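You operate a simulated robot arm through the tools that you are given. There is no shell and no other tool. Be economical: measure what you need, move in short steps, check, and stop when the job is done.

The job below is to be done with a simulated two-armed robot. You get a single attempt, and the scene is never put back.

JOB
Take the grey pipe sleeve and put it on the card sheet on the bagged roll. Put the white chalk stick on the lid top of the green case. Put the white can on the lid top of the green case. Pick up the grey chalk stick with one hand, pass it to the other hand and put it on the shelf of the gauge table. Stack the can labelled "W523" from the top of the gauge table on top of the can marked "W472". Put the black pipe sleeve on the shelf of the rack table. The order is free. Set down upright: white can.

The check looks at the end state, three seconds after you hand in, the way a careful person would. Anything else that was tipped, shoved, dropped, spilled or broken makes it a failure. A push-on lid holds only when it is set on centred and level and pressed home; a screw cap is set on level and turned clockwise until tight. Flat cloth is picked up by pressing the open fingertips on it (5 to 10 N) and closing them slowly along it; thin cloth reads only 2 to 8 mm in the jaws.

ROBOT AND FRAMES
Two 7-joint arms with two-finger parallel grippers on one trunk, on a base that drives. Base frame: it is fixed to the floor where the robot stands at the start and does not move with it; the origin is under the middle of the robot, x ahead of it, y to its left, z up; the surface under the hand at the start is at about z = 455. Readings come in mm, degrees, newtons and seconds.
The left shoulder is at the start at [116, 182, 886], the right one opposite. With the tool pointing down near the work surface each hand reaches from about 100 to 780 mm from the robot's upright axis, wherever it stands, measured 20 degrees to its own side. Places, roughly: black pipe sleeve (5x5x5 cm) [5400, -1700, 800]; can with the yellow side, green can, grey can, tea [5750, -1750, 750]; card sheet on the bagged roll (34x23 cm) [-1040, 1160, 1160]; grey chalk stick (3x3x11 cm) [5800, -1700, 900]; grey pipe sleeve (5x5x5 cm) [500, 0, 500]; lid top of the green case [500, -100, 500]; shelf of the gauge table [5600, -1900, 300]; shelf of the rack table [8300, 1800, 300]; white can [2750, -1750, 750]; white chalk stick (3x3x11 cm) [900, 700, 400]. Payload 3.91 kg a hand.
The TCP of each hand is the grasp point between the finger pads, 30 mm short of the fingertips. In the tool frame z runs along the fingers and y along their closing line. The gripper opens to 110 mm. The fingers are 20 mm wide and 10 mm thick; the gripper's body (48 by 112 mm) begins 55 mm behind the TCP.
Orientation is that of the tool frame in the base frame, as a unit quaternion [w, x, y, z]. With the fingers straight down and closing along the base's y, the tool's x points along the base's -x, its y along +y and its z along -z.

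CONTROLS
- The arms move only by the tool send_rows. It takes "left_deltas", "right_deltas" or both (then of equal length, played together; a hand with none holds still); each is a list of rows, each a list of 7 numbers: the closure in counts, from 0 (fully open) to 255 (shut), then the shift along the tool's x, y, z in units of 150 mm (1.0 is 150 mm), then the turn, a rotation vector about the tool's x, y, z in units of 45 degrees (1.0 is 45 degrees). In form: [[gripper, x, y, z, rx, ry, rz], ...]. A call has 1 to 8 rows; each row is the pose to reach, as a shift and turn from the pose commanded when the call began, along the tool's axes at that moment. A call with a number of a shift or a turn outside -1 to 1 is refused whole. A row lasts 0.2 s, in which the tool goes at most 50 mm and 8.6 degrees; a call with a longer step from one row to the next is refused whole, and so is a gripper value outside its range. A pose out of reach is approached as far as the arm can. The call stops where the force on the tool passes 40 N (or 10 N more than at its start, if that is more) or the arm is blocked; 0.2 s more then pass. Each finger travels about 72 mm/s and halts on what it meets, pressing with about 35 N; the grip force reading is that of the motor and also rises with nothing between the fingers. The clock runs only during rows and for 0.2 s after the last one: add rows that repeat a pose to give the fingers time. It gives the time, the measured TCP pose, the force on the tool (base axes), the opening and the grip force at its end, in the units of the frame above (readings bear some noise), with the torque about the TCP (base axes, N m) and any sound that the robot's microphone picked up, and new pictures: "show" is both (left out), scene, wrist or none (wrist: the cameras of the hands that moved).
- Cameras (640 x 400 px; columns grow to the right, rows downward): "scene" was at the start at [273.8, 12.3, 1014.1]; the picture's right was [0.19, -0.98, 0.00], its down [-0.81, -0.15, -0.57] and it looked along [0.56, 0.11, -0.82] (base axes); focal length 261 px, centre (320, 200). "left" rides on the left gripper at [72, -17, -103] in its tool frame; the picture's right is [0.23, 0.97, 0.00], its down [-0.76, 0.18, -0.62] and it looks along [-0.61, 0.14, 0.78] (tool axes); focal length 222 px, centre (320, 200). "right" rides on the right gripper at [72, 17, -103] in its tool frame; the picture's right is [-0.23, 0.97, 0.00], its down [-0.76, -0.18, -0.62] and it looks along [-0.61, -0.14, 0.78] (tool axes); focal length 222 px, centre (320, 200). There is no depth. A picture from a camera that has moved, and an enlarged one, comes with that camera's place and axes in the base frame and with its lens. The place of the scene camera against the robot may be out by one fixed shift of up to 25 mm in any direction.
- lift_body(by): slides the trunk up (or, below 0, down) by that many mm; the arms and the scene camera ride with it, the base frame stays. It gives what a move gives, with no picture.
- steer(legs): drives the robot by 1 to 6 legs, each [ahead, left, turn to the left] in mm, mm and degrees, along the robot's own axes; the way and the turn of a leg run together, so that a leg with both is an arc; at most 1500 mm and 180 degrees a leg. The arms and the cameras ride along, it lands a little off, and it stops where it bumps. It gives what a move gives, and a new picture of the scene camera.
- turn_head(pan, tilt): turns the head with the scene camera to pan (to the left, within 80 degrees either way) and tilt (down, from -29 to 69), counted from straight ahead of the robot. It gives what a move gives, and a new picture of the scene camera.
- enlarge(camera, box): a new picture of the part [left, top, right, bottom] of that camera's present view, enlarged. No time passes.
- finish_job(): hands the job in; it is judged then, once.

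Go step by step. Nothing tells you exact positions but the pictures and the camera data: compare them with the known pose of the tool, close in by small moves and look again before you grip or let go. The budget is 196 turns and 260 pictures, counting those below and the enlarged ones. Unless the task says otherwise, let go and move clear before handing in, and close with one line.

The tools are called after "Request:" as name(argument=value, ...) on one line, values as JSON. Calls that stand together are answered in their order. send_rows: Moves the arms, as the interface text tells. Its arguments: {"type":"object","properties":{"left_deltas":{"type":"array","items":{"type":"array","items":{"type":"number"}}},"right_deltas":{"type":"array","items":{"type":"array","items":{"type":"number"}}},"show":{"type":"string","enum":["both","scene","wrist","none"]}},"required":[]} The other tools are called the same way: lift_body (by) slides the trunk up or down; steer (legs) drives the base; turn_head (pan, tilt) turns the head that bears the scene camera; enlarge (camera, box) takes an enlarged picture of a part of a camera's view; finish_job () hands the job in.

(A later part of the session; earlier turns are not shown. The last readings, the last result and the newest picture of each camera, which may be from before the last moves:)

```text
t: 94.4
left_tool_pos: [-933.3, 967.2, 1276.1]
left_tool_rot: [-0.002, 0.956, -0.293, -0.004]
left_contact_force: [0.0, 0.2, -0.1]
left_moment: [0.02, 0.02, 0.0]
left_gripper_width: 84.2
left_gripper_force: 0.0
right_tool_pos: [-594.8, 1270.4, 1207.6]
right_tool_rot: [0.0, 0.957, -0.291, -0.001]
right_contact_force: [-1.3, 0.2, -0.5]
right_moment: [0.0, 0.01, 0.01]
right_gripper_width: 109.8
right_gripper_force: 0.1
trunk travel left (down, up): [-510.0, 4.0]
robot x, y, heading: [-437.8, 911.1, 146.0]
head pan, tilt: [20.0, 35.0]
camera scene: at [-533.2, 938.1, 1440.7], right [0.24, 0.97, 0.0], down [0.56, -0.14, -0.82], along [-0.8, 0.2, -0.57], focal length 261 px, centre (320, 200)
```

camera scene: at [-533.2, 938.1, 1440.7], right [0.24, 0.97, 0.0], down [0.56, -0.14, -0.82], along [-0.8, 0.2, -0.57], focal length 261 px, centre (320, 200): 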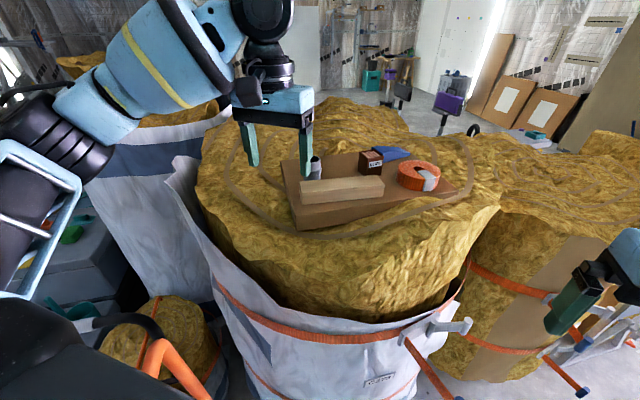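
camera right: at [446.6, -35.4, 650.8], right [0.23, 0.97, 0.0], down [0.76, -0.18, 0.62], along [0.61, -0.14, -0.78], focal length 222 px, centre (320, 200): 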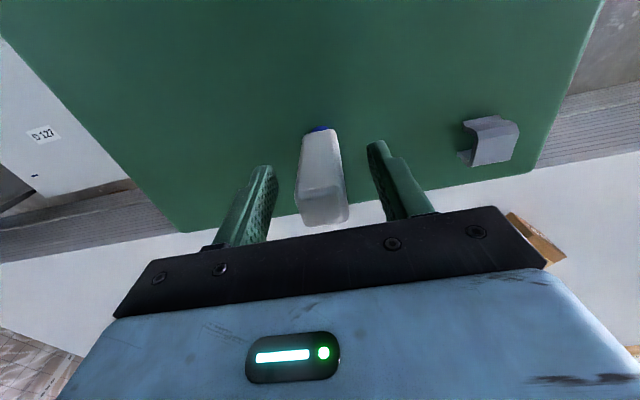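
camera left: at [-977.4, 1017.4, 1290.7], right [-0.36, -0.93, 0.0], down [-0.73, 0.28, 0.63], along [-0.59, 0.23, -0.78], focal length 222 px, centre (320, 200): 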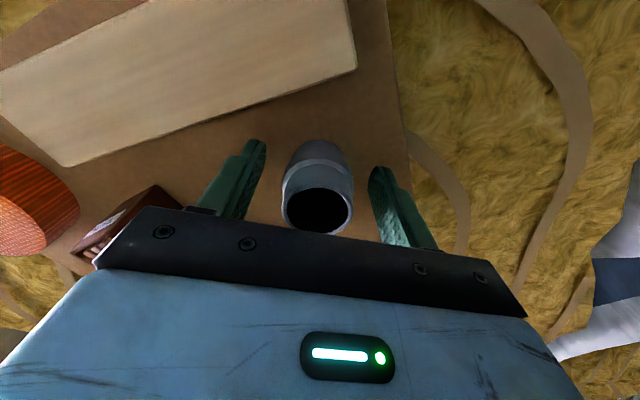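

Sleeve is placed. I retract the arm, back away, then turn toward the other side of the room.

Request:
send_rows(left_deltas=[[0, 0.25, 0, 0, 0, 0, 0], [0, 0.5, 0, 0, 0, 0, 0], [0, 0.75, 0, 0, 0, 0, 0], [0, 1.0, 0, 0, 0, 0, 0]], show="none")

Request:
steer(legs=[[-400, 0, 0], [0, 0, 120]])

Request:
lift_body(by=-250)

Request:
turn_head(pan=30, tilt=15)

```text
t: 95.4
left_tool_pos: [-808.1, 883.7, 1276.9]
left_tool_rot: [-0.002, 0.956, -0.292, -0.004]
left_contact_force: [-0.5, 0.4, -1.0]
left_moment: [0.02, 0.01, 0.0]
left_gripper_width: 110.1
left_gripper_force: 0.0
right_tool_pos: [-591.9, 1272.1, 1207.5]
right_tool_rot: [-0.001, 0.956, -0.293, -0.001]
right_contact_force: [0.3, 0.0, -0.9]
right_moment: [0.04, 0.0, 0.0]
right_gripper_width: 110.0
right_gripper_force: 0.0
trunk travel left (down, up): [-510.0, 4.0]
robot x, y, heading: [-439.8, 911.3, 146.0]
head pan, tilt: [20.0, 35.0]
```

```text
t: 102.8
left_tool_pos: [89.0, 378.1, 1275.7]
left_tool_rot: [0.001, 0.737, 0.675, -0.003]
left_contact_force: [0.4, -0.5, -0.3]
left_moment: [-0.02, 0.03, 0.02]
left_gripper_width: 110.1
left_gripper_force: 0.1
right_tool_pos: [-354.3, 379.0, 1206.3]
right_tool_rot: [0.0, 0.737, 0.675, -0.001]
right_contact_force: [-0.2, 0.2, -0.1]
right_moment: [-0.01, -0.01, -0.01]
right_gripper_width: 110.1
right_gripper_force: 0.1
trunk travel left (down, up): [-510.0, 4.0]
robot x, y, heading: [-111.9, 689.7, -94.9]
head pan, tilt: [20.0, 35.0]
camera scene: at [-82.7, 584.9, 1440.6], right [-0.97, -0.26, 0.0], down [-0.15, 0.55, -0.82], along [0.21, -0.79, -0.57], focal length 261 px, centre (320, 200)
```

scene: 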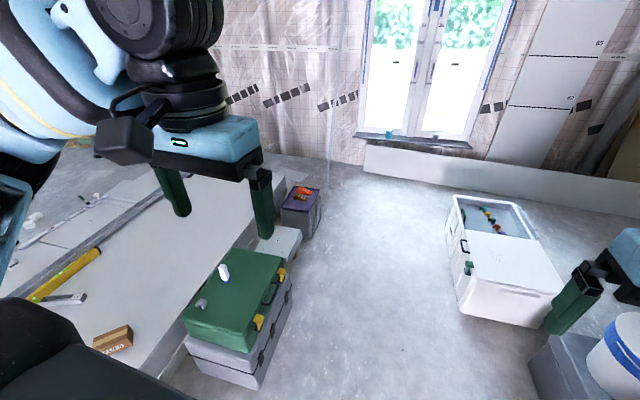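

```text
t: 105.4
left_tool_pos: [88.7, 377.2, 1025.0]
left_tool_rot: [0.003, 0.738, 0.675, -0.003]
left_contact_force: [-0.3, 0.0, -0.5]
left_moment: [-0.05, -0.04, 0.0]
left_gripper_width: 110.0
left_gripper_force: 0.1
right_tool_pos: [-354.5, 379.0, 955.4]
right_tool_rot: [0.001, 0.738, 0.675, -0.001]
right_contact_force: [0.1, 0.0, 1.3]
right_moment: [0.0, 0.0, -0.02]
right_gripper_width: 110.2
right_gripper_force: 0.0
trunk travel left (down, up): [-260.0, 254.0]
robot x, y, heading: [-112.5, 686.7, -94.9]
head pan, tilt: [20.0, 35.0]
```

```text
t: 106.2
left_tool_pos: [88.6, 377.4, 1026.2]
left_tool_rot: [0.002, 0.738, 0.675, -0.004]
left_contact_force: [0.0, 1.0, 0.3]
left_moment: [-0.02, 0.0, 0.05]
left_gripper_width: 109.8
left_gripper_force: 0.0
right_tool_pos: [-353.4, 378.9, 956.0]
right_tool_rot: [0.001, 0.738, 0.675, 0.0]
right_contact_force: [0.1, 0.1, -0.4]
right_moment: [-0.03, -0.02, 0.01]
right_gripper_width: 109.9
right_gripper_force: 0.1
trunk travel left (down, up): [-260.0, 254.0]
robot x, y, heading: [-107.7, 685.3, -94.7]
head pan, tilt: [30.0, 15.0]
camera scene: at [-78.5, 444.7, 1197.8], right [-0.91, -0.42, 0.0], down [-0.11, 0.24, -0.97], along [0.41, -0.88, -0.26], focal length 261 px, centre (320, 200)
```

scene: 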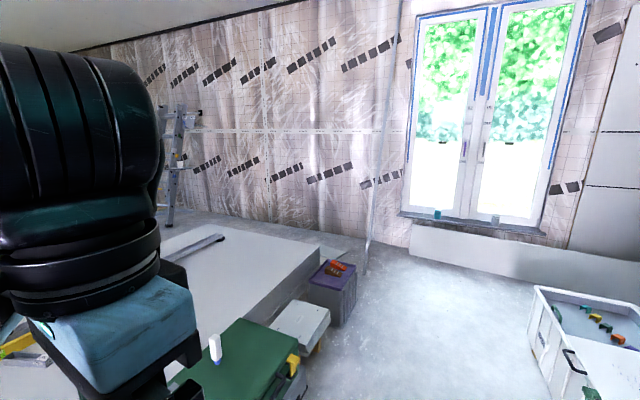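

The right-hand route around the slab looks clear: down x of about -110 to y of about -1650, then east.

Request:
steer(legs=[[0, 0, 4.5], [1200, 0, 0], [1140, 0, 0], [0, 0, 90]])

Request:
turn_head(pan=0, tilt=20)

```text
t: 118.9
left_tool_pos: [93.7, -1915.8, 1023.9]
left_tool_rot: [0.001, 0.694, 0.72, 0.001]
left_contact_force: [-0.5, 0.4, -0.7]
left_moment: [-0.04, 0.0, -0.04]
left_gripper_width: 110.0
left_gripper_force: 0.2
right_tool_pos: [-341.3, -1978.1, 956.7]
right_tool_rot: [0.002, 0.687, 0.727, 0.0]
right_contact_force: [-0.1, -0.1, 0.1]
right_moment: [0.0, 0.01, 0.01]
right_gripper_width: 110.0
right_gripper_force: 0.1
trunk travel left (down, up): [-260.0, 254.0]
robot x, y, heading: [-144.7, -1635.1, -86.8]
head pan, tilt: [30.0, 15.0]
stopped in leg 4: the robot was blocked; the commanded pose is now the measured one
camera scene: at [-78.5, -1874.7, 1197.4], right [-0.84, -0.55, 0.0], down [-0.14, 0.22, -0.97], along [0.53, -0.81, -0.26], focal length 261 px, centre (320, 200)
```

scene: 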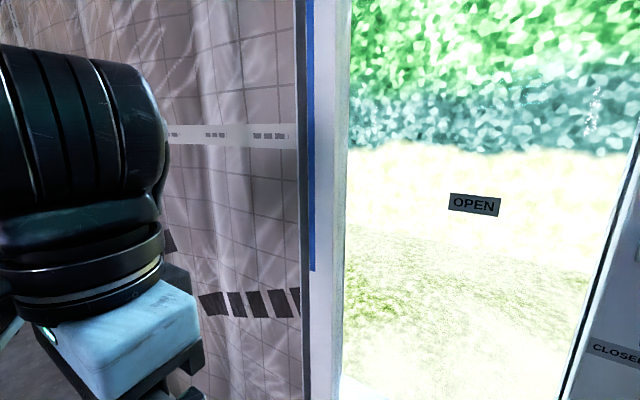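

```text
t: 119.8
left_tool_pos: [93.8, -1916.1, 1024.1]
left_tool_rot: [0.001, 0.692, 0.722, 0.001]
left_contact_force: [0.2, -0.6, 0.6]
left_moment: [0.02, 0.01, 0.01]
left_gripper_width: 109.9
left_gripper_force: 0.1
right_tool_pos: [-340.6, -1980.3, 956.0]
right_tool_rot: [0.0, 0.686, 0.728, 0.0]
right_contact_force: [-1.0, -0.9, -0.2]
right_moment: [-0.01, -0.05, 0.04]
right_gripper_width: 110.1
right_gripper_force: 0.0
trunk travel left (down, up): [-260.0, 254.0]
robot x, y, heading: [-146.0, -1636.6, -86.8]
head pan, tilt: [0.0, 20.0]
camera scene: at [-124.7, -1890.8, 1188.9], right [-1.0, -0.06, 0.0], down [-0.02, 0.34, -0.94], along [0.05, -0.94, -0.34], focal length 261 px, centre (320, 200)
```

scene: 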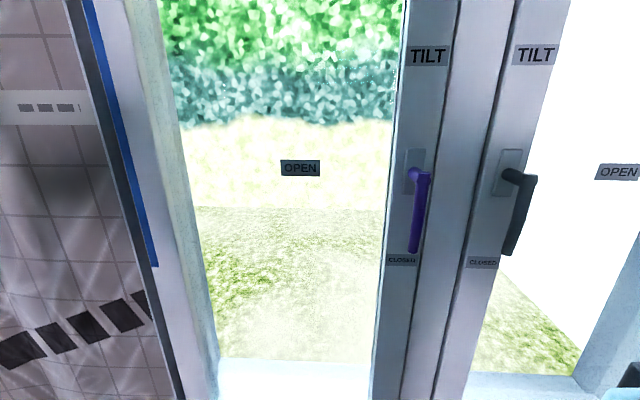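

The turn was blocked close to the window. I back off and turn further from the wall.

Request:
steer(legs=[[-250, 0, 0]])

Request:
turn_head(pan=70, tilt=30)

```text
t: 120.8
left_tool_pos: [82.8, -1897.1, 1019.8]
left_tool_rot: [-0.003, 0.708, 0.706, 0.008]
left_contact_force: [0.1, 0.5, 0.6]
left_moment: [0.0, 0.0, -0.01]
left_gripper_width: 110.0
left_gripper_force: 0.1
right_tool_pos: [-347.6, -1955.6, 955.2]
right_tool_rot: [0.0, 0.692, 0.722, 0.0]
right_contact_force: [-0.3, 1.4, 0.4]
right_moment: [-0.03, 0.0, -0.01]
right_gripper_width: 109.9
right_gripper_force: 0.0
trunk travel left (down, up): [-260.0, 254.0]
robot x, y, heading: [-149.8, -1614.4, -87.5]
head pan, tilt: [0.0, 20.0]
stopped in leg 1: the robot was blocked; the commanded pose is now the measured one
camera scene: at [-128.8, -1869.9, 1188.4], right [-1.0, -0.04, 0.0], down [-0.02, 0.35, -0.94], along [0.04, -0.94, -0.35], focal length 261 px, centre (320, 200)
```

scene: 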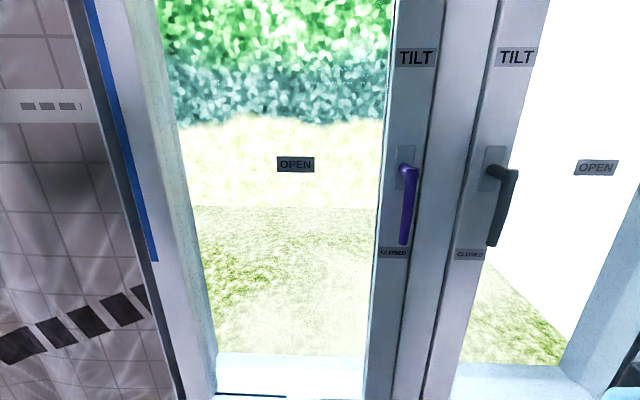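

```text
t: 122.2
left_tool_pos: [84.6, -1898.4, 1020.4]
left_tool_rot: [-0.002, 0.706, 0.708, 0.008]
left_contact_force: [0.5, -1.1, -0.4]
left_moment: [-0.03, 0.02, -0.02]
left_gripper_width: 110.0
left_gripper_force: 0.0
right_tool_pos: [-346.5, -1956.8, 952.5]
right_tool_rot: [-0.002, 0.69, 0.724, 0.002]
right_contact_force: [1.0, -0.1, 0.9]
right_moment: [-0.02, 0.0, -0.02]
right_gripper_width: 110.1
right_gripper_force: 0.1
trunk travel left (down, up): [-260.0, 254.0]
robot x, y, heading: [-150.4, -1611.9, -87.0]
head pan, tilt: [70.0, 30.0]
camera scene: at [-47.1, -1806.4, 1171.9], right [-0.3, -0.95, -0.01], down [-0.48, 0.16, -0.86], along [0.83, -0.25, -0.5], focal length 261 px, centre (320, 200)
```

scene: 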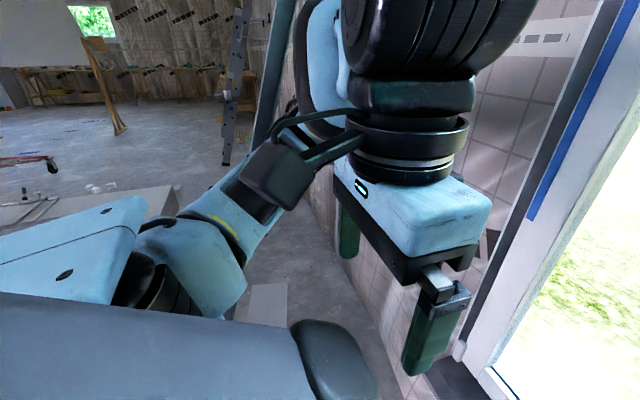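

A vertical prop just behind my left elbow blocks me. I turn right slightly and strafe right to clear it.

Request:
steer(legs=[[0, 0, -6], [0, -250, 0]])

```text
t: 125.5
left_tool_pos: [-195.5, -1898.4, 1022.3]
left_tool_rot: [0.001, 0.741, 0.672, 0.004]
left_contact_force: [-1.2, -0.2, -0.8]
left_moment: [-0.02, -0.04, 0.01]
left_gripper_width: 110.1
left_gripper_force: 0.0
right_tool_pos: [-630.5, -1912.1, 958.1]
right_tool_rot: [0.001, 0.727, 0.686, -0.002]
right_contact_force: [0.2, -0.4, -0.2]
right_moment: [0.01, -0.03, 0.02]
right_gripper_width: 109.9
right_gripper_force: 0.0
trunk travel left (down, up): [-260.0, 254.0]
robot x, y, heading: [-395.5, -1597.6, -93.6]
head pan, tilt: [70.0, 30.0]
camera scene: at [-316.7, -1790.6, 1173.7], right [-0.4, -0.92, 0.0], down [-0.46, 0.2, -0.87], along [0.8, -0.34, -0.5], focal length 261 px, centre (320, 200)
```

scene: 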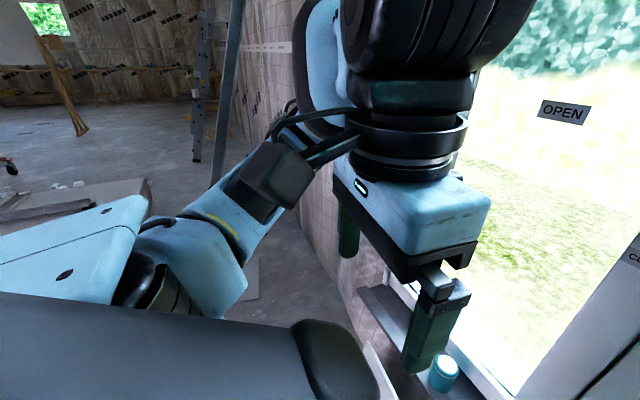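

Request:
steer(legs=[[-150, 0, 0], [-550, 230, 0]])

Request:
turn_head(pan=35, tilt=20)

```text
t: 129.8
left_tool_pos: [75.0, -1216.4, 1023.8]
left_tool_rot: [0.001, 0.743, 0.669, 0.004]
left_contact_force: [-1.2, 0.4, 0.4]
left_moment: [-0.03, 0.0, -0.01]
left_gripper_width: 110.0
left_gripper_force: 0.0
right_tool_pos: [-359.2, -1227.9, 956.3]
right_tool_rot: [0.001, 0.728, 0.685, -0.001]
right_contact_force: [-0.7, -0.4, 0.8]
right_moment: [-0.02, -0.01, -0.01]
right_gripper_width: 109.8
right_gripper_force: 0.1
trunk travel left (down, up): [-260.0, 254.0]
robot x, y, heading: [-123.9, -912.2, -93.9]
head pan, tilt: [70.0, 30.0]
camera scene: at [-45.7, -1107.4, 1173.7], right [-0.4, -0.92, 0.0], down [-0.46, 0.2, -0.87], along [0.79, -0.35, -0.5], focal length 261 px, centre (320, 200)
```

scene: 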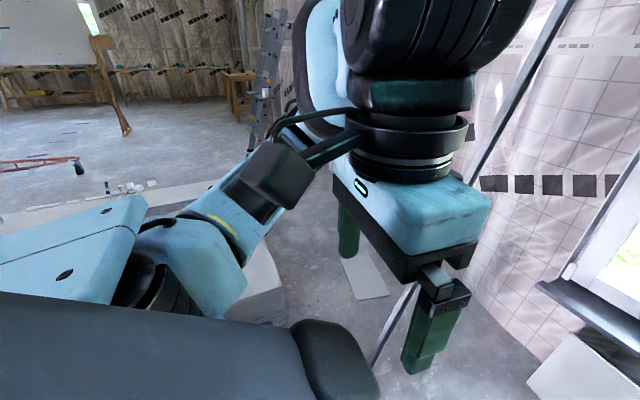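

```text
t: 130.8
left_tool_pos: [75.3, -1215.7, 1023.7]
left_tool_rot: [0.001, 0.742, 0.671, 0.003]
left_contact_force: [-0.1, -0.2, 0.0]
left_moment: [-0.01, 0.0, 0.0]
left_gripper_width: 110.1
left_gripper_force: 0.0
right_tool_pos: [-360.4, -1227.6, 957.3]
right_tool_rot: [0.001, 0.729, 0.685, 0.0]
right_contact_force: [0.2, -0.4, 0.0]
right_moment: [0.0, -0.01, -0.01]
right_gripper_width: 110.1
right_gripper_force: 0.0
trunk travel left (down, up): [-260.0, 254.0]
robot x, y, heading: [-127.7, -914.8, -93.8]
head pan, tilt: [35.0, 20.0]
camera scene: at [-80.1, -1150.9, 1189.7], right [-0.85, -0.52, 0.0], down [-0.18, 0.29, -0.94], along [0.49, -0.8, -0.34], focal length 261 px, centre (320, 200)
```

scene: 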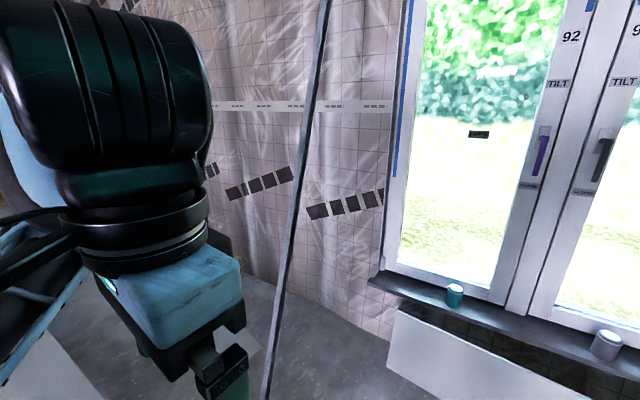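

The south gap is closed off by a leaning stud near (450, -1600). I'll go around the north side of the slab instead: turn round and head north first.

Request:
steer(legs=[[0, 0, 120], [0, 0, 64], [1500, 0, 0], [1200, 0, 0]])

Request:
turn_head(pan=-35, tilt=25)

```text
t: 151.8
left_tool_pos: [-298.3, 2086.2, 1023.0]
left_tool_rot: [-0.003, -0.687, 0.727, 0.001]
left_contact_force: [0.1, -0.1, -0.6]
left_moment: [0.0, -0.04, 0.03]
left_gripper_width: 110.1
left_gripper_force: 0.1
right_tool_pos: [136.1, 2118.7, 957.8]
right_tool_rot: [0.001, -0.701, 0.713, 0.001]
right_contact_force: [-0.2, -0.1, 0.2]
right_moment: [-0.02, 0.01, 0.01]
right_gripper_width: 110.0
right_gripper_force: 0.0
trunk travel left (down, up): [-260.0, 254.0]
robot x, y, heading: [-87.9, 1789.2, 89.0]
head pan, tilt: [35.0, 20.0]
camera scene: at [-126.8, 2027.4, 1189.7], right [0.83, 0.56, 0.0], down [0.19, -0.28, -0.94], along [-0.52, 0.78, -0.34], focal length 261 px, centre (320, 200)
```

scene: 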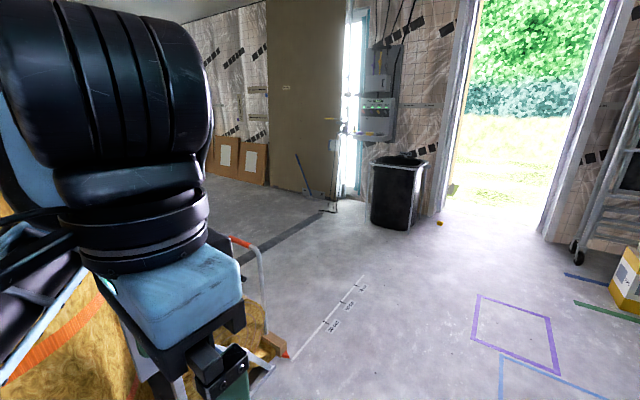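

```text
t: 153.2
left_tool_pos: [-299.2, 2087.1, 1022.1]
left_tool_rot: [-0.003, -0.688, 0.726, 0.001]
left_contact_force: [0.5, -0.3, -0.5]
left_moment: [-0.01, -0.02, 0.01]
left_gripper_width: 110.0
left_gripper_force: 0.0
right_tool_pos: [137.4, 2118.8, 955.9]
right_tool_rot: [0.001, -0.701, 0.713, 0.002]
right_contact_force: [0.7, -0.4, 0.0]
right_moment: [-0.02, 0.04, 0.03]
right_gripper_width: 110.2
right_gripper_force: 0.1
trunk travel left (down, up): [-260.0, 254.0]
robot x, y, heading: [-81.7, 1792.4, 88.6]
head pan, tilt: [-35.0, 25.0]
camera scene: at [-20.6, 2024.4, 1181.6], right [0.81, -0.59, 0.0], down [-0.25, -0.34, -0.91], along [0.53, 0.73, -0.42], focal length 261 px, centre (320, 200)
```

scene: 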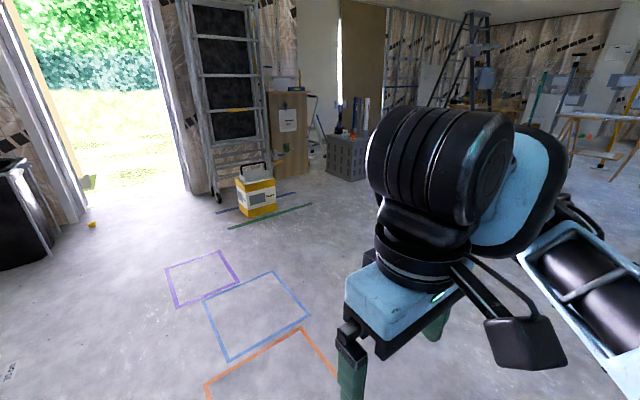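

Request:
steer(legs=[[480, 0, 0], [0, 0, -88.5]])

Request:
turn_head(pan=-20, tilt=25)

```text
t: 159.8
left_tool_pos: [211.0, 2500.4, 1023.1]
left_tool_rot: [-0.002, 0.015, 1.0, 0.004]
left_contact_force: [-0.6, 0.0, 0.1]
left_moment: [-0.01, 0.01, 0.0]
left_gripper_width: 110.3
left_gripper_force: 0.1
right_tool_pos: [254.9, 2067.0, 956.9]
right_tool_rot: [0.001, -0.004, 1.0, 0.0]
right_contact_force: [0.9, 0.2, -0.2]
right_moment: [0.0, 0.0, -0.03]
right_gripper_width: 110.0
right_gripper_force: 0.2
trunk travel left (down, up): [-260.0, 254.0]
robot x, y, heading: [-78.7, 2278.2, 0.4]
head pan, tilt: [-35.0, 25.0]
camera scene: at [162.6, 2226.3, 1181.6], right [-0.57, -0.82, 0.0], down [-0.35, 0.24, -0.91], along [0.75, -0.51, -0.42], focal length 261 px, centre (320, 200)
```

scene: 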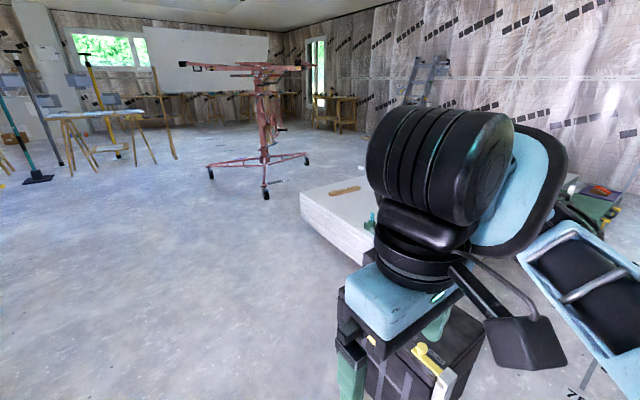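

```text
t: 160.6
left_tool_pos: [210.3, 2500.0, 1022.7]
left_tool_rot: [-0.001, 0.015, 1.0, 0.004]
left_contact_force: [-0.4, -1.4, 0.2]
left_moment: [0.0, 0.01, 0.0]
left_gripper_width: 110.0
left_gripper_force: 0.1
right_tool_pos: [253.2, 2066.7, 958.6]
right_tool_rot: [0.002, -0.005, 1.0, -0.001]
right_contact_force: [0.5, 0.9, -0.3]
right_moment: [0.03, 0.03, -0.01]
right_gripper_width: 110.2
right_gripper_force: 0.1
trunk travel left (down, up): [-260.0, 254.0]
robot x, y, heading: [-82.3, 2277.6, 0.4]
head pan, tilt: [-20.0, 25.0]
camera scene: at [173.5, 2247.7, 1181.6], right [-0.33, -0.94, 0.0], down [-0.4, 0.14, -0.91], along [0.85, -0.3, -0.42], focal length 261 px, centre (320, 200)
```

scene: 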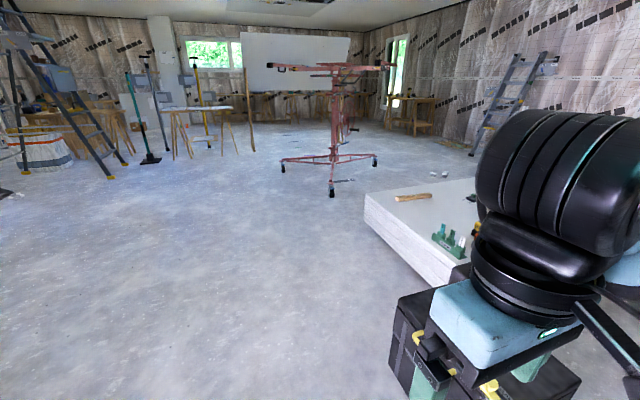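

Request:
steer(legs=[[1200, 0, 0], [1130, 0, 0], [0, 0, -90.4], [1400, 0, 0]])

Request:
turn_head(pan=0, tilt=20)

```text
t: 182.5
left_tool_pos: [2462.9, 621.7, 1023.3]
left_tool_rot: [0.002, 0.727, 0.687, 0.005]
left_contact_force: [-0.2, 0.0, 0.6]
left_moment: [-0.01, 0.01, 0.01]
left_gripper_width: 110.1
left_gripper_force: 0.1
right_tool_pos: [2028.6, 591.3, 956.7]
right_tool_rot: [0.002, 0.713, 0.701, -0.002]
right_contact_force: [0.2, -0.8, 0.3]
right_moment: [0.04, 0.0, -0.03]
right_gripper_width: 110.1
right_gripper_force: 0.1
trunk travel left (down, up): [-260.0, 254.0]
robot x, y, heading: [2248.8, 915.4, -91.2]
head pan, tilt: [-20.0, 25.0]
camera scene: at [2220.6, 671.5, 1181.6], right [-0.93, 0.36, 0.0], down [0.15, 0.39, -0.91], along [-0.33, -0.85, -0.42], focal length 261 px, centre (320, 200)
```

scene: 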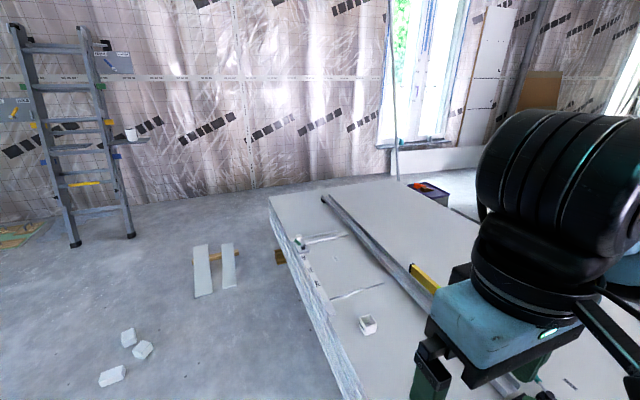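

```text
t: 183.3
left_tool_pos: [2464.3, 622.6, 1022.2]
left_tool_rot: [0.002, 0.726, 0.687, 0.005]
left_contact_force: [0.5, 0.1, -0.8]
left_moment: [0.01, 0.04, 0.01]
left_gripper_width: 109.6
left_gripper_force: 0.1
right_tool_pos: [2028.8, 589.8, 957.2]
right_tool_rot: [0.0, 0.713, 0.701, -0.001]
right_contact_force: [-1.0, 0.4, -0.5]
right_moment: [0.01, 0.0, 0.02]
right_gripper_width: 109.8
right_gripper_force: 0.1
trunk travel left (down, up): [-260.0, 254.0]
robot x, y, heading: [2248.6, 915.8, -91.0]
head pan, tilt: [0.0, 20.0]
camera scene: at [2251.9, 664.6, 1189.7], right [-1.0, 0.02, 0.0], down [0.01, 0.34, -0.94], along [-0.02, -0.94, -0.34], focal length 261 px, centre (320, 200)
```

scene: 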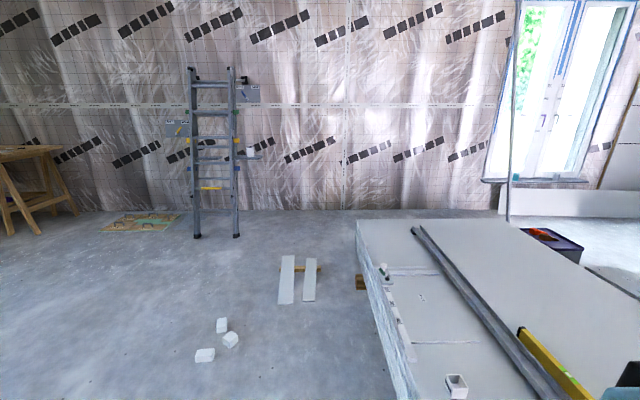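

Request:
enlarge(camera="scene", box=[160, 60, 320, 250])

```text
2.11 times, centred on (240, 155) of scene
camera zoom: at [2251.9, 664.6, 1189.7], right [-1.0, 0.02, 0.0], down [0.01, 0.34, -0.94], along [-0.02, -0.94, -0.34], focal length 549 px, centre (488, 295)
```

zoom: 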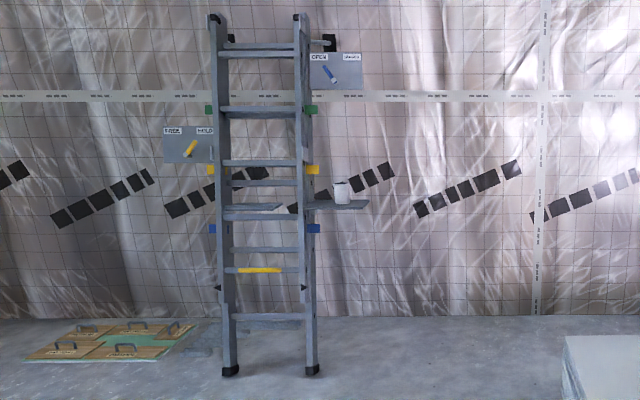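

The white can is on a shelf on the ladder's near side, about (2810, -1790, 780). Avoiding the floor boards, the white blocks and the hoist, I'll arc east of the blocks and then come in. I lower the trunk first.

Request:
lift_body(by=-110)

Request:
steer(legs=[[310, 0, 1], [700, 1040, 0]])

```text
t: 184.7
left_tool_pos: [2464.0, 625.1, 915.1]
left_tool_rot: [0.002, 0.727, 0.687, 0.004]
left_contact_force: [-1.1, -0.3, -0.6]
left_moment: [0.02, 0.0, 0.02]
left_gripper_width: 109.9
left_gripper_force: 0.0
right_tool_pos: [2029.0, 591.0, 847.6]
right_tool_rot: [0.001, 0.713, 0.701, -0.002]
right_contact_force: [-0.8, 0.4, 0.1]
right_moment: [-0.01, -0.01, 0.01]
right_gripper_width: 110.0
right_gripper_force: 0.1
trunk travel left (down, up): [-150.0, 364.0]
robot x, y, heading: [2251.5, 917.3, -91.0]
head pan, tilt: [0.0, 20.0]
```

```text
t: 195.8
left_tool_pos: [3496.4, -380.5, 912.9]
left_tool_rot: [0.003, 0.72, 0.694, 0.005]
left_contact_force: [0.0, -0.4, -0.2]
left_moment: [0.03, 0.02, 0.01]
left_gripper_width: 110.0
left_gripper_force: 0.1
right_tool_pos: [3063.2, -421.2, 846.1]
right_tool_rot: [0.001, 0.707, 0.707, -0.001]
right_contact_force: [-0.2, -0.1, 0.3]
right_moment: [0.01, 0.02, -0.01]
right_gripper_width: 110.0
right_gripper_force: 0.0
trunk travel left (down, up): [-150.0, 364.0]
robot x, y, heading: [3278.1, -92.9, -89.9]
head pan, tilt: [0.0, 20.0]
camera scene: at [3284.1, -383.7, 1066.6], right [-1.0, 0.0, 0.0], down [0.0, 0.34, -0.94], along [0.0, -0.94, -0.34], focal length 261 px, centre (320, 200)
```

scene: 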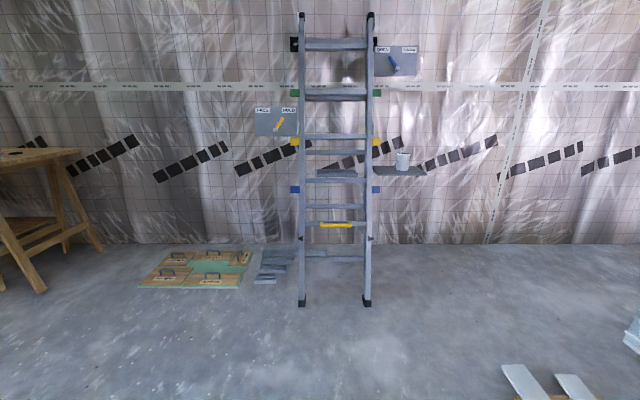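

Request:
lift_body(by=250)

Request:
steer(legs=[[620, 0, 0], [440, -330, 0], [0, 0, 10]])

Request:
turn_head(pan=-18, tilt=50)

```text
t: 198.3
left_tool_pos: [3496.2, -381.7, 1162.4]
left_tool_rot: [0.001, 0.72, 0.694, 0.005]
left_contact_force: [0.7, 0.6, -0.1]
left_moment: [-0.04, 0.0, 0.02]
left_gripper_width: 109.9
left_gripper_force: 0.0
right_tool_pos: [3062.4, -420.5, 1097.6]
right_tool_rot: [0.0, 0.706, 0.708, 0.0]
right_contact_force: [0.0, -0.3, 0.0]
right_moment: [-0.02, -0.03, 0.0]
right_gripper_width: 110.2
right_gripper_force: 0.2
trunk travel left (down, up): [-400.0, 114.0]
robot x, y, heading: [3273.9, -92.0, -89.8]
head pan, tilt: [0.0, 20.0]
```

```text
t: 205.6
left_tool_pos: [3212.4, -1399.1, 1162.3]
left_tool_rot: [0.002, 0.658, 0.753, 0.004]
left_contact_force: [0.6, 1.8, -0.4]
left_moment: [0.04, -0.02, 0.04]
left_gripper_width: 109.7
left_gripper_force: 0.1
right_tool_pos: [2793.4, -1513.4, 1097.1]
right_tool_rot: [0.001, 0.642, 0.767, -0.001]
right_contact_force: [-0.4, 0.1, -0.2]
right_moment: [0.04, -0.03, -0.02]
right_gripper_width: 110.1
right_gripper_force: 0.1
trunk travel left (down, up): [-400.0, 114.0]
robot x, y, heading: [2945.2, -1155.4, -80.1]
head pan, tilt: [0.0, 20.0]
camera scene: at [2990.2, -1358.8, 1334.6], right [-0.98, -0.17, 0.0], down [-0.06, 0.34, -0.94], along [0.16, -0.93, -0.34], focal length 261 px, centre (320, 200)
```

scene: 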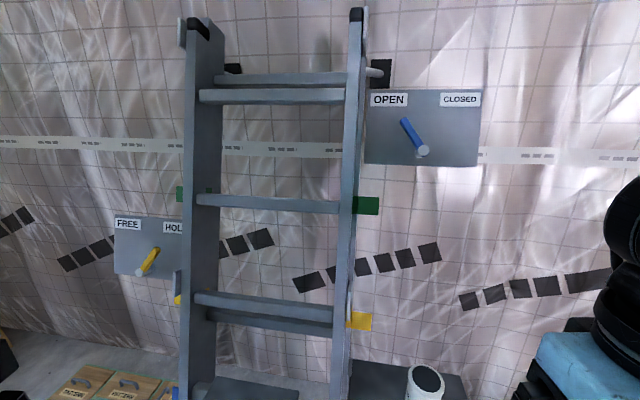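

```text
t: 206.5
left_tool_pos: [3213.7, -1398.2, 1164.3]
left_tool_rot: [0.002, 0.658, 0.753, 0.004]
left_contact_force: [0.6, -0.4, -0.4]
left_moment: [0.01, 0.0, -0.03]
left_gripper_width: 110.0
left_gripper_force: 0.1
right_tool_pos: [2792.2, -1512.7, 1096.1]
right_tool_rot: [0.001, 0.643, 0.766, 0.0]
right_contact_force: [0.3, -0.3, -0.7]
right_moment: [-0.01, 0.01, -0.02]
right_gripper_width: 110.0
right_gripper_force: 0.1
trunk travel left (down, up): [-400.0, 114.0]
robot x, y, heading: [2946.0, -1155.0, -80.0]
head pan, tilt: [-18.0, 50.0]
camera scene: at [2963.3, -1343.4, 1289.1], right [-0.99, 0.14, 0.0], down [0.11, 0.76, -0.64], along [-0.09, -0.64, -0.77], focal length 261 px, centre (320, 200)
```

scene: 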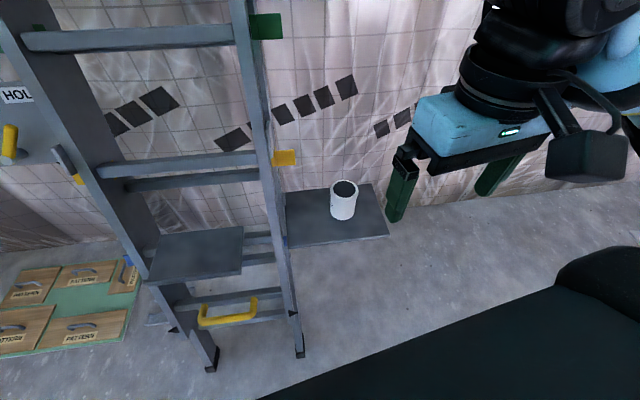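

Request:
send_rows(right_deltas=[[0, -0.2, 0.02, 0.15, 0, 0, 0], [0, -0.4, 0.04, 0.3, 0, 0, 0], [0, -0.6, 0.06, 0.45, 0, 0, 0], [0, -0.8, 0.08, 0.6, 0, 0, 0], [0, -0.9, 0.09, 0.75, 0, 0, 0], [0, -0.9, 0.09, 0.8, 0, 0, 0]], show="both")

```text
t: 207.9
left_tool_pos: [3212.4, -1399.4, 1162.3]
left_tool_rot: [0.001, 0.658, 0.753, 0.005]
left_contact_force: [-0.4, 0.0, -0.4]
left_moment: [-0.02, -0.02, -0.01]
left_gripper_width: 110.0
left_gripper_force: 0.1
right_tool_pos: [2830.6, -1644.6, 977.1]
right_tool_rot: [0.002, 0.642, 0.766, -0.002]
right_contact_force: [0.1, 0.1, 0.6]
right_moment: [0.02, -0.01, -0.02]
right_gripper_width: 109.9
right_gripper_force: 0.0
trunk travel left (down, up): [-400.0, 114.0]
robot x, y, heading: [2947.8, -1154.1, -79.9]
head pan, tilt: [-18.0, 50.0]
camera scene: at [2963.2, -1343.3, 1289.1], right [-0.99, 0.14, 0.0], down [0.11, 0.76, -0.64], along [-0.09, -0.64, -0.77], focal length 261 px, centre (320, 200)
camera right: at [2832.0, -1572.4, 1080.2], right [1.0, -0.05, 0.0], down [-0.04, -0.78, 0.63], along [-0.03, -0.62, -0.78], focal length 222 px, centre (320, 200)
```

scene: 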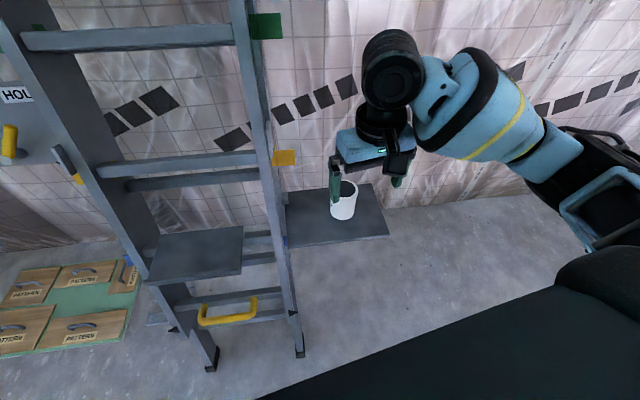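
right: 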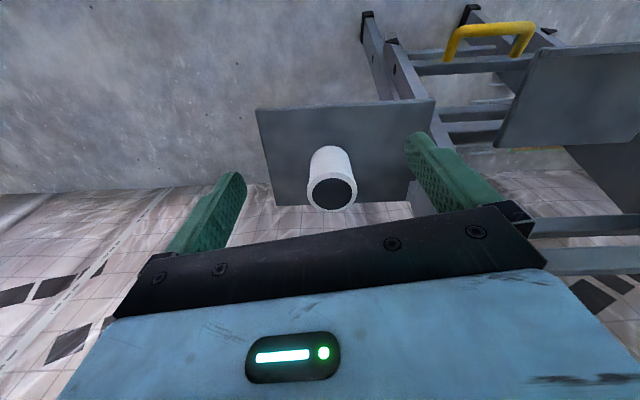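

The can top is at about (2842, -1774, 812). I'll go above it.

Request:
send_rows(right_deltas=[[0, -0.25, -0.02, 0, 0, 0, 0], [0, -0.5, -0.04, 0.1, 0, 0, 0], [0, -0.72, -0.06, 0.25, 0, 0, 0], [0, -0.86, -0.077, 0.4, 0, 0, 0], [0, -0.86, -0.077, 0.5, 0, 0, 0]], show="wrist")

```text
t: 209.1
left_tool_pos: [3212.9, -1400.1, 1162.0]
left_tool_rot: [0.002, 0.657, 0.754, 0.004]
left_contact_force: [0.5, -0.1, 0.8]
left_moment: [0.04, 0.0, -0.02]
left_gripper_width: 109.9
left_gripper_force: 0.0
right_tool_pos: [2841.6, -1774.3, 901.8]
right_tool_rot: [0.001, 0.643, 0.766, -0.001]
right_contact_force: [0.5, 1.6, -0.6]
right_moment: [0.01, -0.02, -0.04]
right_gripper_width: 110.0
right_gripper_force: 0.0
trunk travel left (down, up): [-400.0, 114.0]
robot x, y, heading: [2950.5, -1152.3, -80.2]
head pan, tilt: [-18.0, 50.0]
camera right: at [2843.7, -1701.4, 1005.8], right [1.0, -0.05, 0.0], down [-0.04, -0.78, 0.63], along [-0.03, -0.63, -0.78], focal length 222 px, centre (320, 200)
```

right: 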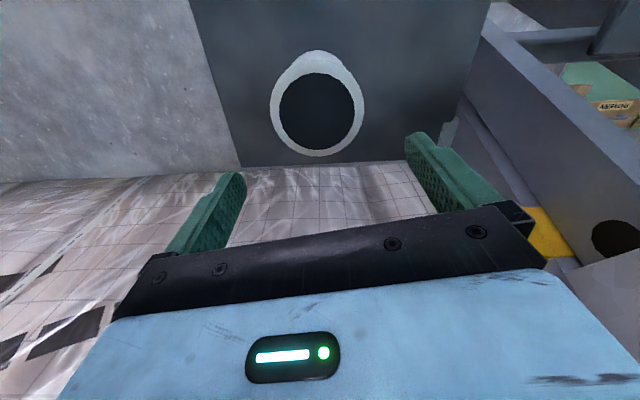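

Request:
send_rows(right_deltas=[[0, 0.153, 0.02, 0, 0, 0, 0], [0, 0.153, 0.02, 0.15, 0, 0, 0], [0, 0.153, 0.02, 0.3, 0, 0, 0], [0, 0.153, 0.02, 0.35, 0, 0, 0]], show="wrist")

```text
t: 210.1
left_tool_pos: [3213.4, -1399.9, 1162.4]
left_tool_rot: [0.001, 0.657, 0.754, 0.005]
left_contact_force: [0.1, 0.3, 0.2]
left_moment: [0.02, 0.02, 0.01]
left_gripper_width: 110.0
left_gripper_force: 0.0
right_tool_pos: [2841.3, -1750.8, 849.7]
right_tool_rot: [0.001, 0.643, 0.766, 0.0]
right_contact_force: [0.2, -0.3, -0.9]
right_moment: [-0.01, -0.03, -0.02]
right_gripper_width: 109.9
right_gripper_force: 0.0
trunk travel left (down, up): [-400.0, 114.0]
robot x, y, heading: [2949.3, -1153.7, -80.0]
head pan, tilt: [-18.0, 50.0]
camera right: at [2842.7, -1678.1, 952.7], right [1.0, -0.05, 0.0], down [-0.04, -0.78, 0.63], along [-0.03, -0.62, -0.78], focal length 222 px, centre (320, 200)
```

right: 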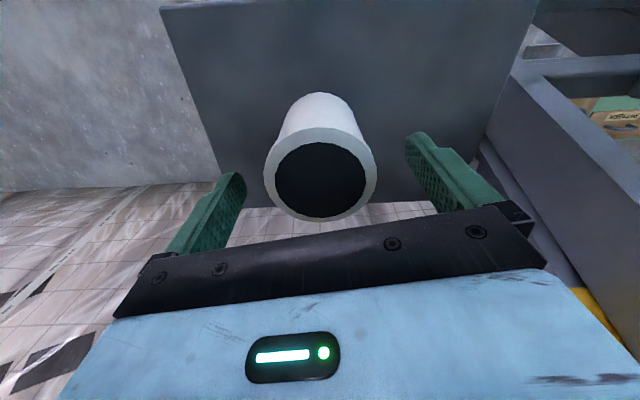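

Request:
send_rows(right_deltas=[[0, 0.03, -0.01, 0.1, 0, 0, 0], [0, 0.03, -0.01, 0.25, 0, 0, 0], [0, 0.03, -0.01, 0.33, 0, 0, 0], [0, 0.03, -0.01, 0.33, 0, 0, 0]], show="wrist")

```text
t: 211.1
left_tool_pos: [3213.7, -1399.9, 1163.5]
left_tool_rot: [0.001, 0.657, 0.754, 0.004]
left_contact_force: [0.8, -0.2, -0.1]
left_moment: [0.03, 0.02, -0.01]
left_gripper_width: 110.0
left_gripper_force: 0.0
right_tool_pos: [2838.4, -1747.7, 802.1]
right_tool_rot: [0.002, 0.642, 0.767, -0.001]
right_contact_force: [-0.2, 0.0, -0.2]
right_moment: [-0.02, 0.01, 0.04]
right_gripper_width: 110.1
right_gripper_force: 0.1
trunk travel left (down, up): [-400.0, 114.0]
robot x, y, heading: [2949.7, -1155.1, -80.3]
head pan, tilt: [-18.0, 50.0]
camera right: at [2840.6, -1674.0, 903.5], right [1.0, -0.05, 0.0], down [-0.04, -0.78, 0.63], along [-0.03, -0.62, -0.78], focal length 222 px, centre (320, 200)
```

right: 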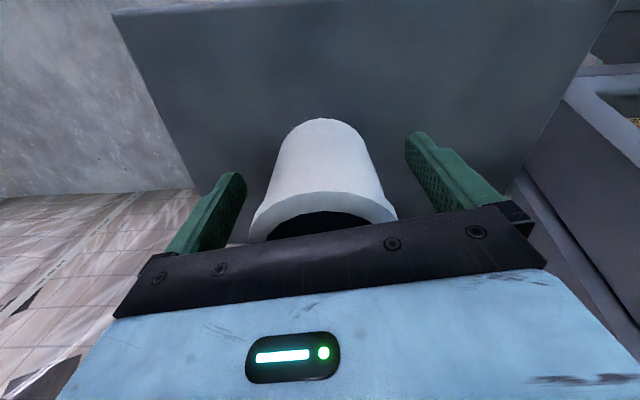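

Request:
send_rows(right_deltas=[[60, 0, 0, 0, 0, 0, 0], [120, 0, 0, 0, 0, 0, 0], [160, 0, 0, 0, 0, 0, 0], [160, 0, 0, 0, 0, 0, 0], [160, 0, 0, -0.1, 0, 0, 0], [160, 0, 0, -0.3, 0, 0, 0], [160, 0, 0, -0.6, 0, 0, 0], [160, 0, 0, -0.8, 0, 0, 0]], show="wrist")

```text
t: 212.9
left_tool_pos: [3213.9, -1400.6, 1162.7]
left_tool_rot: [0.001, 0.657, 0.754, 0.004]
left_contact_force: [0.6, 0.0, -0.2]
left_moment: [0.05, -0.01, 0.0]
left_gripper_width: 110.0
left_gripper_force: 0.0
right_tool_pos: [2838.3, -1747.3, 921.0]
right_tool_rot: [-0.001, 0.642, 0.767, -0.001]
right_contact_force: [0.2, -0.4, -2.5]
right_moment: [0.01, 0.02, 0.03]
right_gripper_width: 66.8
right_gripper_force: 35.2
trunk travel left (down, up): [-400.0, 114.0]
robot x, y, heading: [2947.3, -1152.6, -79.8]
head pan, tilt: [-18.0, 50.0]
camera right: at [2840.5, -1673.7, 1024.1], right [1.0, -0.05, 0.0], down [-0.04, -0.78, 0.63], along [-0.03, -0.62, -0.78], focal length 222 px, centre (320, 200)
```

right: 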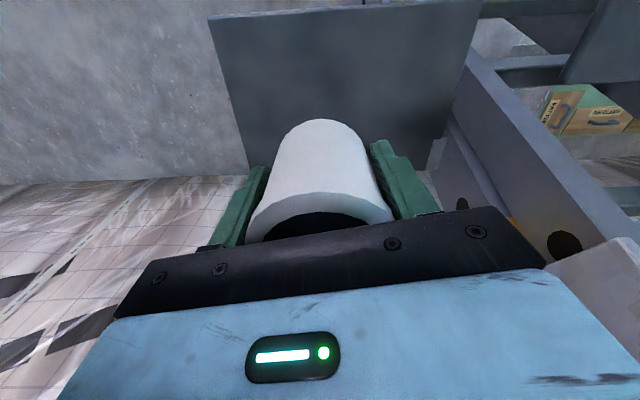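

Can held. I pull it back and up, then retrace the route to the case.

Request:
send_rows(right_deltas=[[160, 0, 0, -0.2, 0, 0, 0], [160, 0.15, 0, -0.35, 0, 0, 0], [160, 0.35, 0, -0.5, 0, 0, 0], [160, 0.6, 0, -0.5, 0, 0, 0], [160, 0.8, 0, -0.5, 0, 0, 0], [160, 0.95, 0, -0.5, 0, 0, 0], [160, 1.0, 0, -0.5, 0, 0, 0]], show="none")

Request:
send_rows(right_deltas=[[160, 0.15, 0, 0, 0, 0, 0], [160, 0.35, 0, 0, 0, 0, 0], [160, 0.6, 0, 0, 0, 0, 0], [160, 0.7, 0, 0, 0, 0, 0]], show="none")

Request:
steer(legs=[[0, 0, -10], [-450, 330, 0], [-610, 0, 0]])

```text
t: 214.5
left_tool_pos: [3213.1, -1398.9, 1161.8]
left_tool_rot: [0.002, 0.658, 0.753, 0.005]
left_contact_force: [0.0, 1.5, 0.4]
left_moment: [0.04, 0.01, 0.05]
left_gripper_width: 109.9
left_gripper_force: 0.1
right_tool_pos: [2811.2, -1598.7, 995.3]
right_tool_rot: [0.0, 0.642, 0.767, -0.001]
right_contact_force: [-0.5, 0.2, -2.2]
right_moment: [0.01, 0.01, -0.01]
right_gripper_width: 66.7
right_gripper_force: 35.0
trunk travel left (down, up): [-400.0, 114.0]
robot x, y, heading: [2948.8, -1153.7, -80.2]
head pan, tilt: [-18.0, 50.0]
```

```text
t: 215.5
left_tool_pos: [3213.1, -1398.6, 1163.6]
left_tool_rot: [0.002, 0.657, 0.753, 0.005]
left_contact_force: [0.6, -0.6, 0.3]
left_moment: [-0.03, -0.03, -0.02]
left_gripper_width: 109.9
left_gripper_force: 0.1
right_tool_pos: [2795.7, -1497.9, 995.0]
right_tool_rot: [0.0, 0.643, 0.766, 0.0]
right_contact_force: [-0.2, -1.1, -2.9]
right_moment: [0.01, -0.01, -0.02]
right_gripper_width: 66.9
right_gripper_force: 35.1
right hand out of reach, approached as far as the arm can: row 4
trunk travel left (down, up): [-400.0, 114.0]
robot x, y, heading: [2949.5, -1151.8, -80.0]
head pan, tilt: [-18.0, 50.0]
```

```text
t: 222.7
left_tool_pos: [3496.4, -384.1, 1162.7]
left_tool_rot: [0.002, 0.719, 0.695, 0.004]
left_contact_force: [0.4, 0.1, 0.3]
left_moment: [-0.04, 0.0, -0.01]
left_gripper_width: 110.0
left_gripper_force: 0.0
right_tool_pos: [3067.3, -408.9, 995.7]
right_tool_rot: [0.0, 0.705, 0.709, -0.002]
right_contact_force: [0.6, 0.3, -2.4]
right_moment: [-0.04, 0.04, -0.01]
right_gripper_width: 66.5
right_gripper_force: 34.4
trunk travel left (down, up): [-400.0, 114.0]
robot x, y, heading: [3281.1, -99.3, -89.6]
head pan, tilt: [-18.0, 50.0]
camera scene: at [3260.2, -284.9, 1289.1], right [-0.95, 0.31, 0.0], down [0.23, 0.73, -0.64], along [-0.2, -0.61, -0.77], focal length 261 px, centre (320, 200)
```

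scene: 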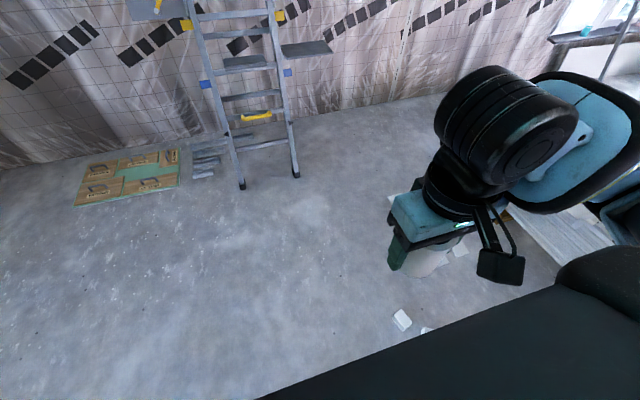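

Request:
lift_body(by=-220)

Request:
steer(legs=[[-700, -1040, 0], [-850, 0, 0], [-820, 0, 0], [0, 0, 90]])

Request:
lift_body(by=220)

```text
t: 225.1
left_tool_pos: [3496.1, -383.0, 942.7]
left_tool_rot: [0.001, 0.72, 0.694, 0.005]
left_contact_force: [0.1, 0.6, 0.3]
left_moment: [0.01, -0.01, 0.01]
left_gripper_width: 109.8
left_gripper_force: 0.0
right_tool_pos: [3067.1, -415.3, 725.9]
right_tool_rot: [-0.08, 0.701, 0.705, 0.079]
right_contact_force: [-0.1, -0.6, -2.6]
right_moment: [0.02, -0.01, 0.0]
right_gripper_width: 66.7
right_gripper_force: 34.8
trunk travel left (down, up): [-180.0, 334.0]
robot x, y, heading: [3276.6, -96.0, -89.7]
head pan, tilt: [-18.0, 50.0]
```

```text
t: 246.4
left_tool_pos: [2519.1, 2487.2, 943.0]
left_tool_rot: [-0.002, 0.022, 1.0, 0.004]
left_contact_force: [0.1, -0.2, 0.1]
left_moment: [0.0, 0.02, 0.03]
left_gripper_width: 109.8
left_gripper_force: 0.1
right_tool_pos: [2546.0, 2059.9, 727.7]
right_tool_rot: [-0.112, 0.003, 0.994, 0.0]
right_contact_force: [-1.1, -0.2, -2.6]
right_moment: [0.01, 0.0, -0.02]
right_gripper_width: 66.7
right_gripper_force: 35.2
trunk travel left (down, up): [-180.0, 334.0]
robot x, y, heading: [2227.9, 2272.4, -0.4]
head pan, tilt: [-18.0, 50.0]
camera scene: at [2493.4, 2245.2, 1056.6], right [-0.31, -0.95, 0.0], down [-0.73, 0.24, -0.64], along [0.61, -0.2, -0.77], focal length 261 px, centre (320, 200)
```

scene: 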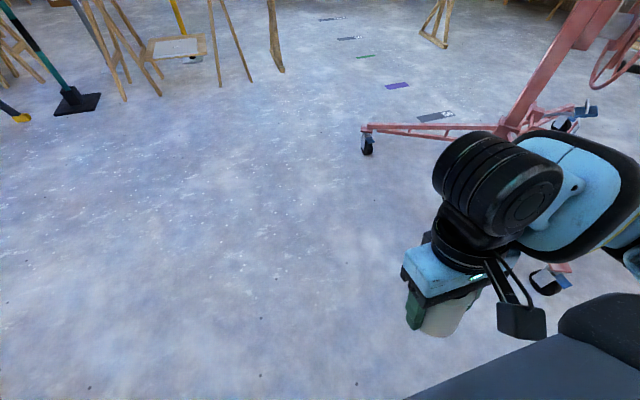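

```text
t: 248.7
left_tool_pos: [2518.8, 2488.2, 1162.3]
left_tool_rot: [-0.002, 0.022, 1.0, 0.004]
left_contact_force: [0.2, 0.4, 0.4]
left_moment: [0.03, -0.02, 0.0]
left_gripper_width: 110.0
left_gripper_force: 0.2
right_tool_pos: [2546.2, 2060.5, 946.3]
right_tool_rot: [-0.112, 0.002, 0.994, 0.0]
right_contact_force: [-0.3, 0.7, -2.5]
right_moment: [-0.01, 0.0, 0.03]
right_gripper_width: 66.8
right_gripper_force: 35.2
trunk travel left (down, up): [-400.0, 114.0]
robot x, y, heading: [2230.7, 2270.4, -0.2]
head pan, tilt: [-18.0, 50.0]
```

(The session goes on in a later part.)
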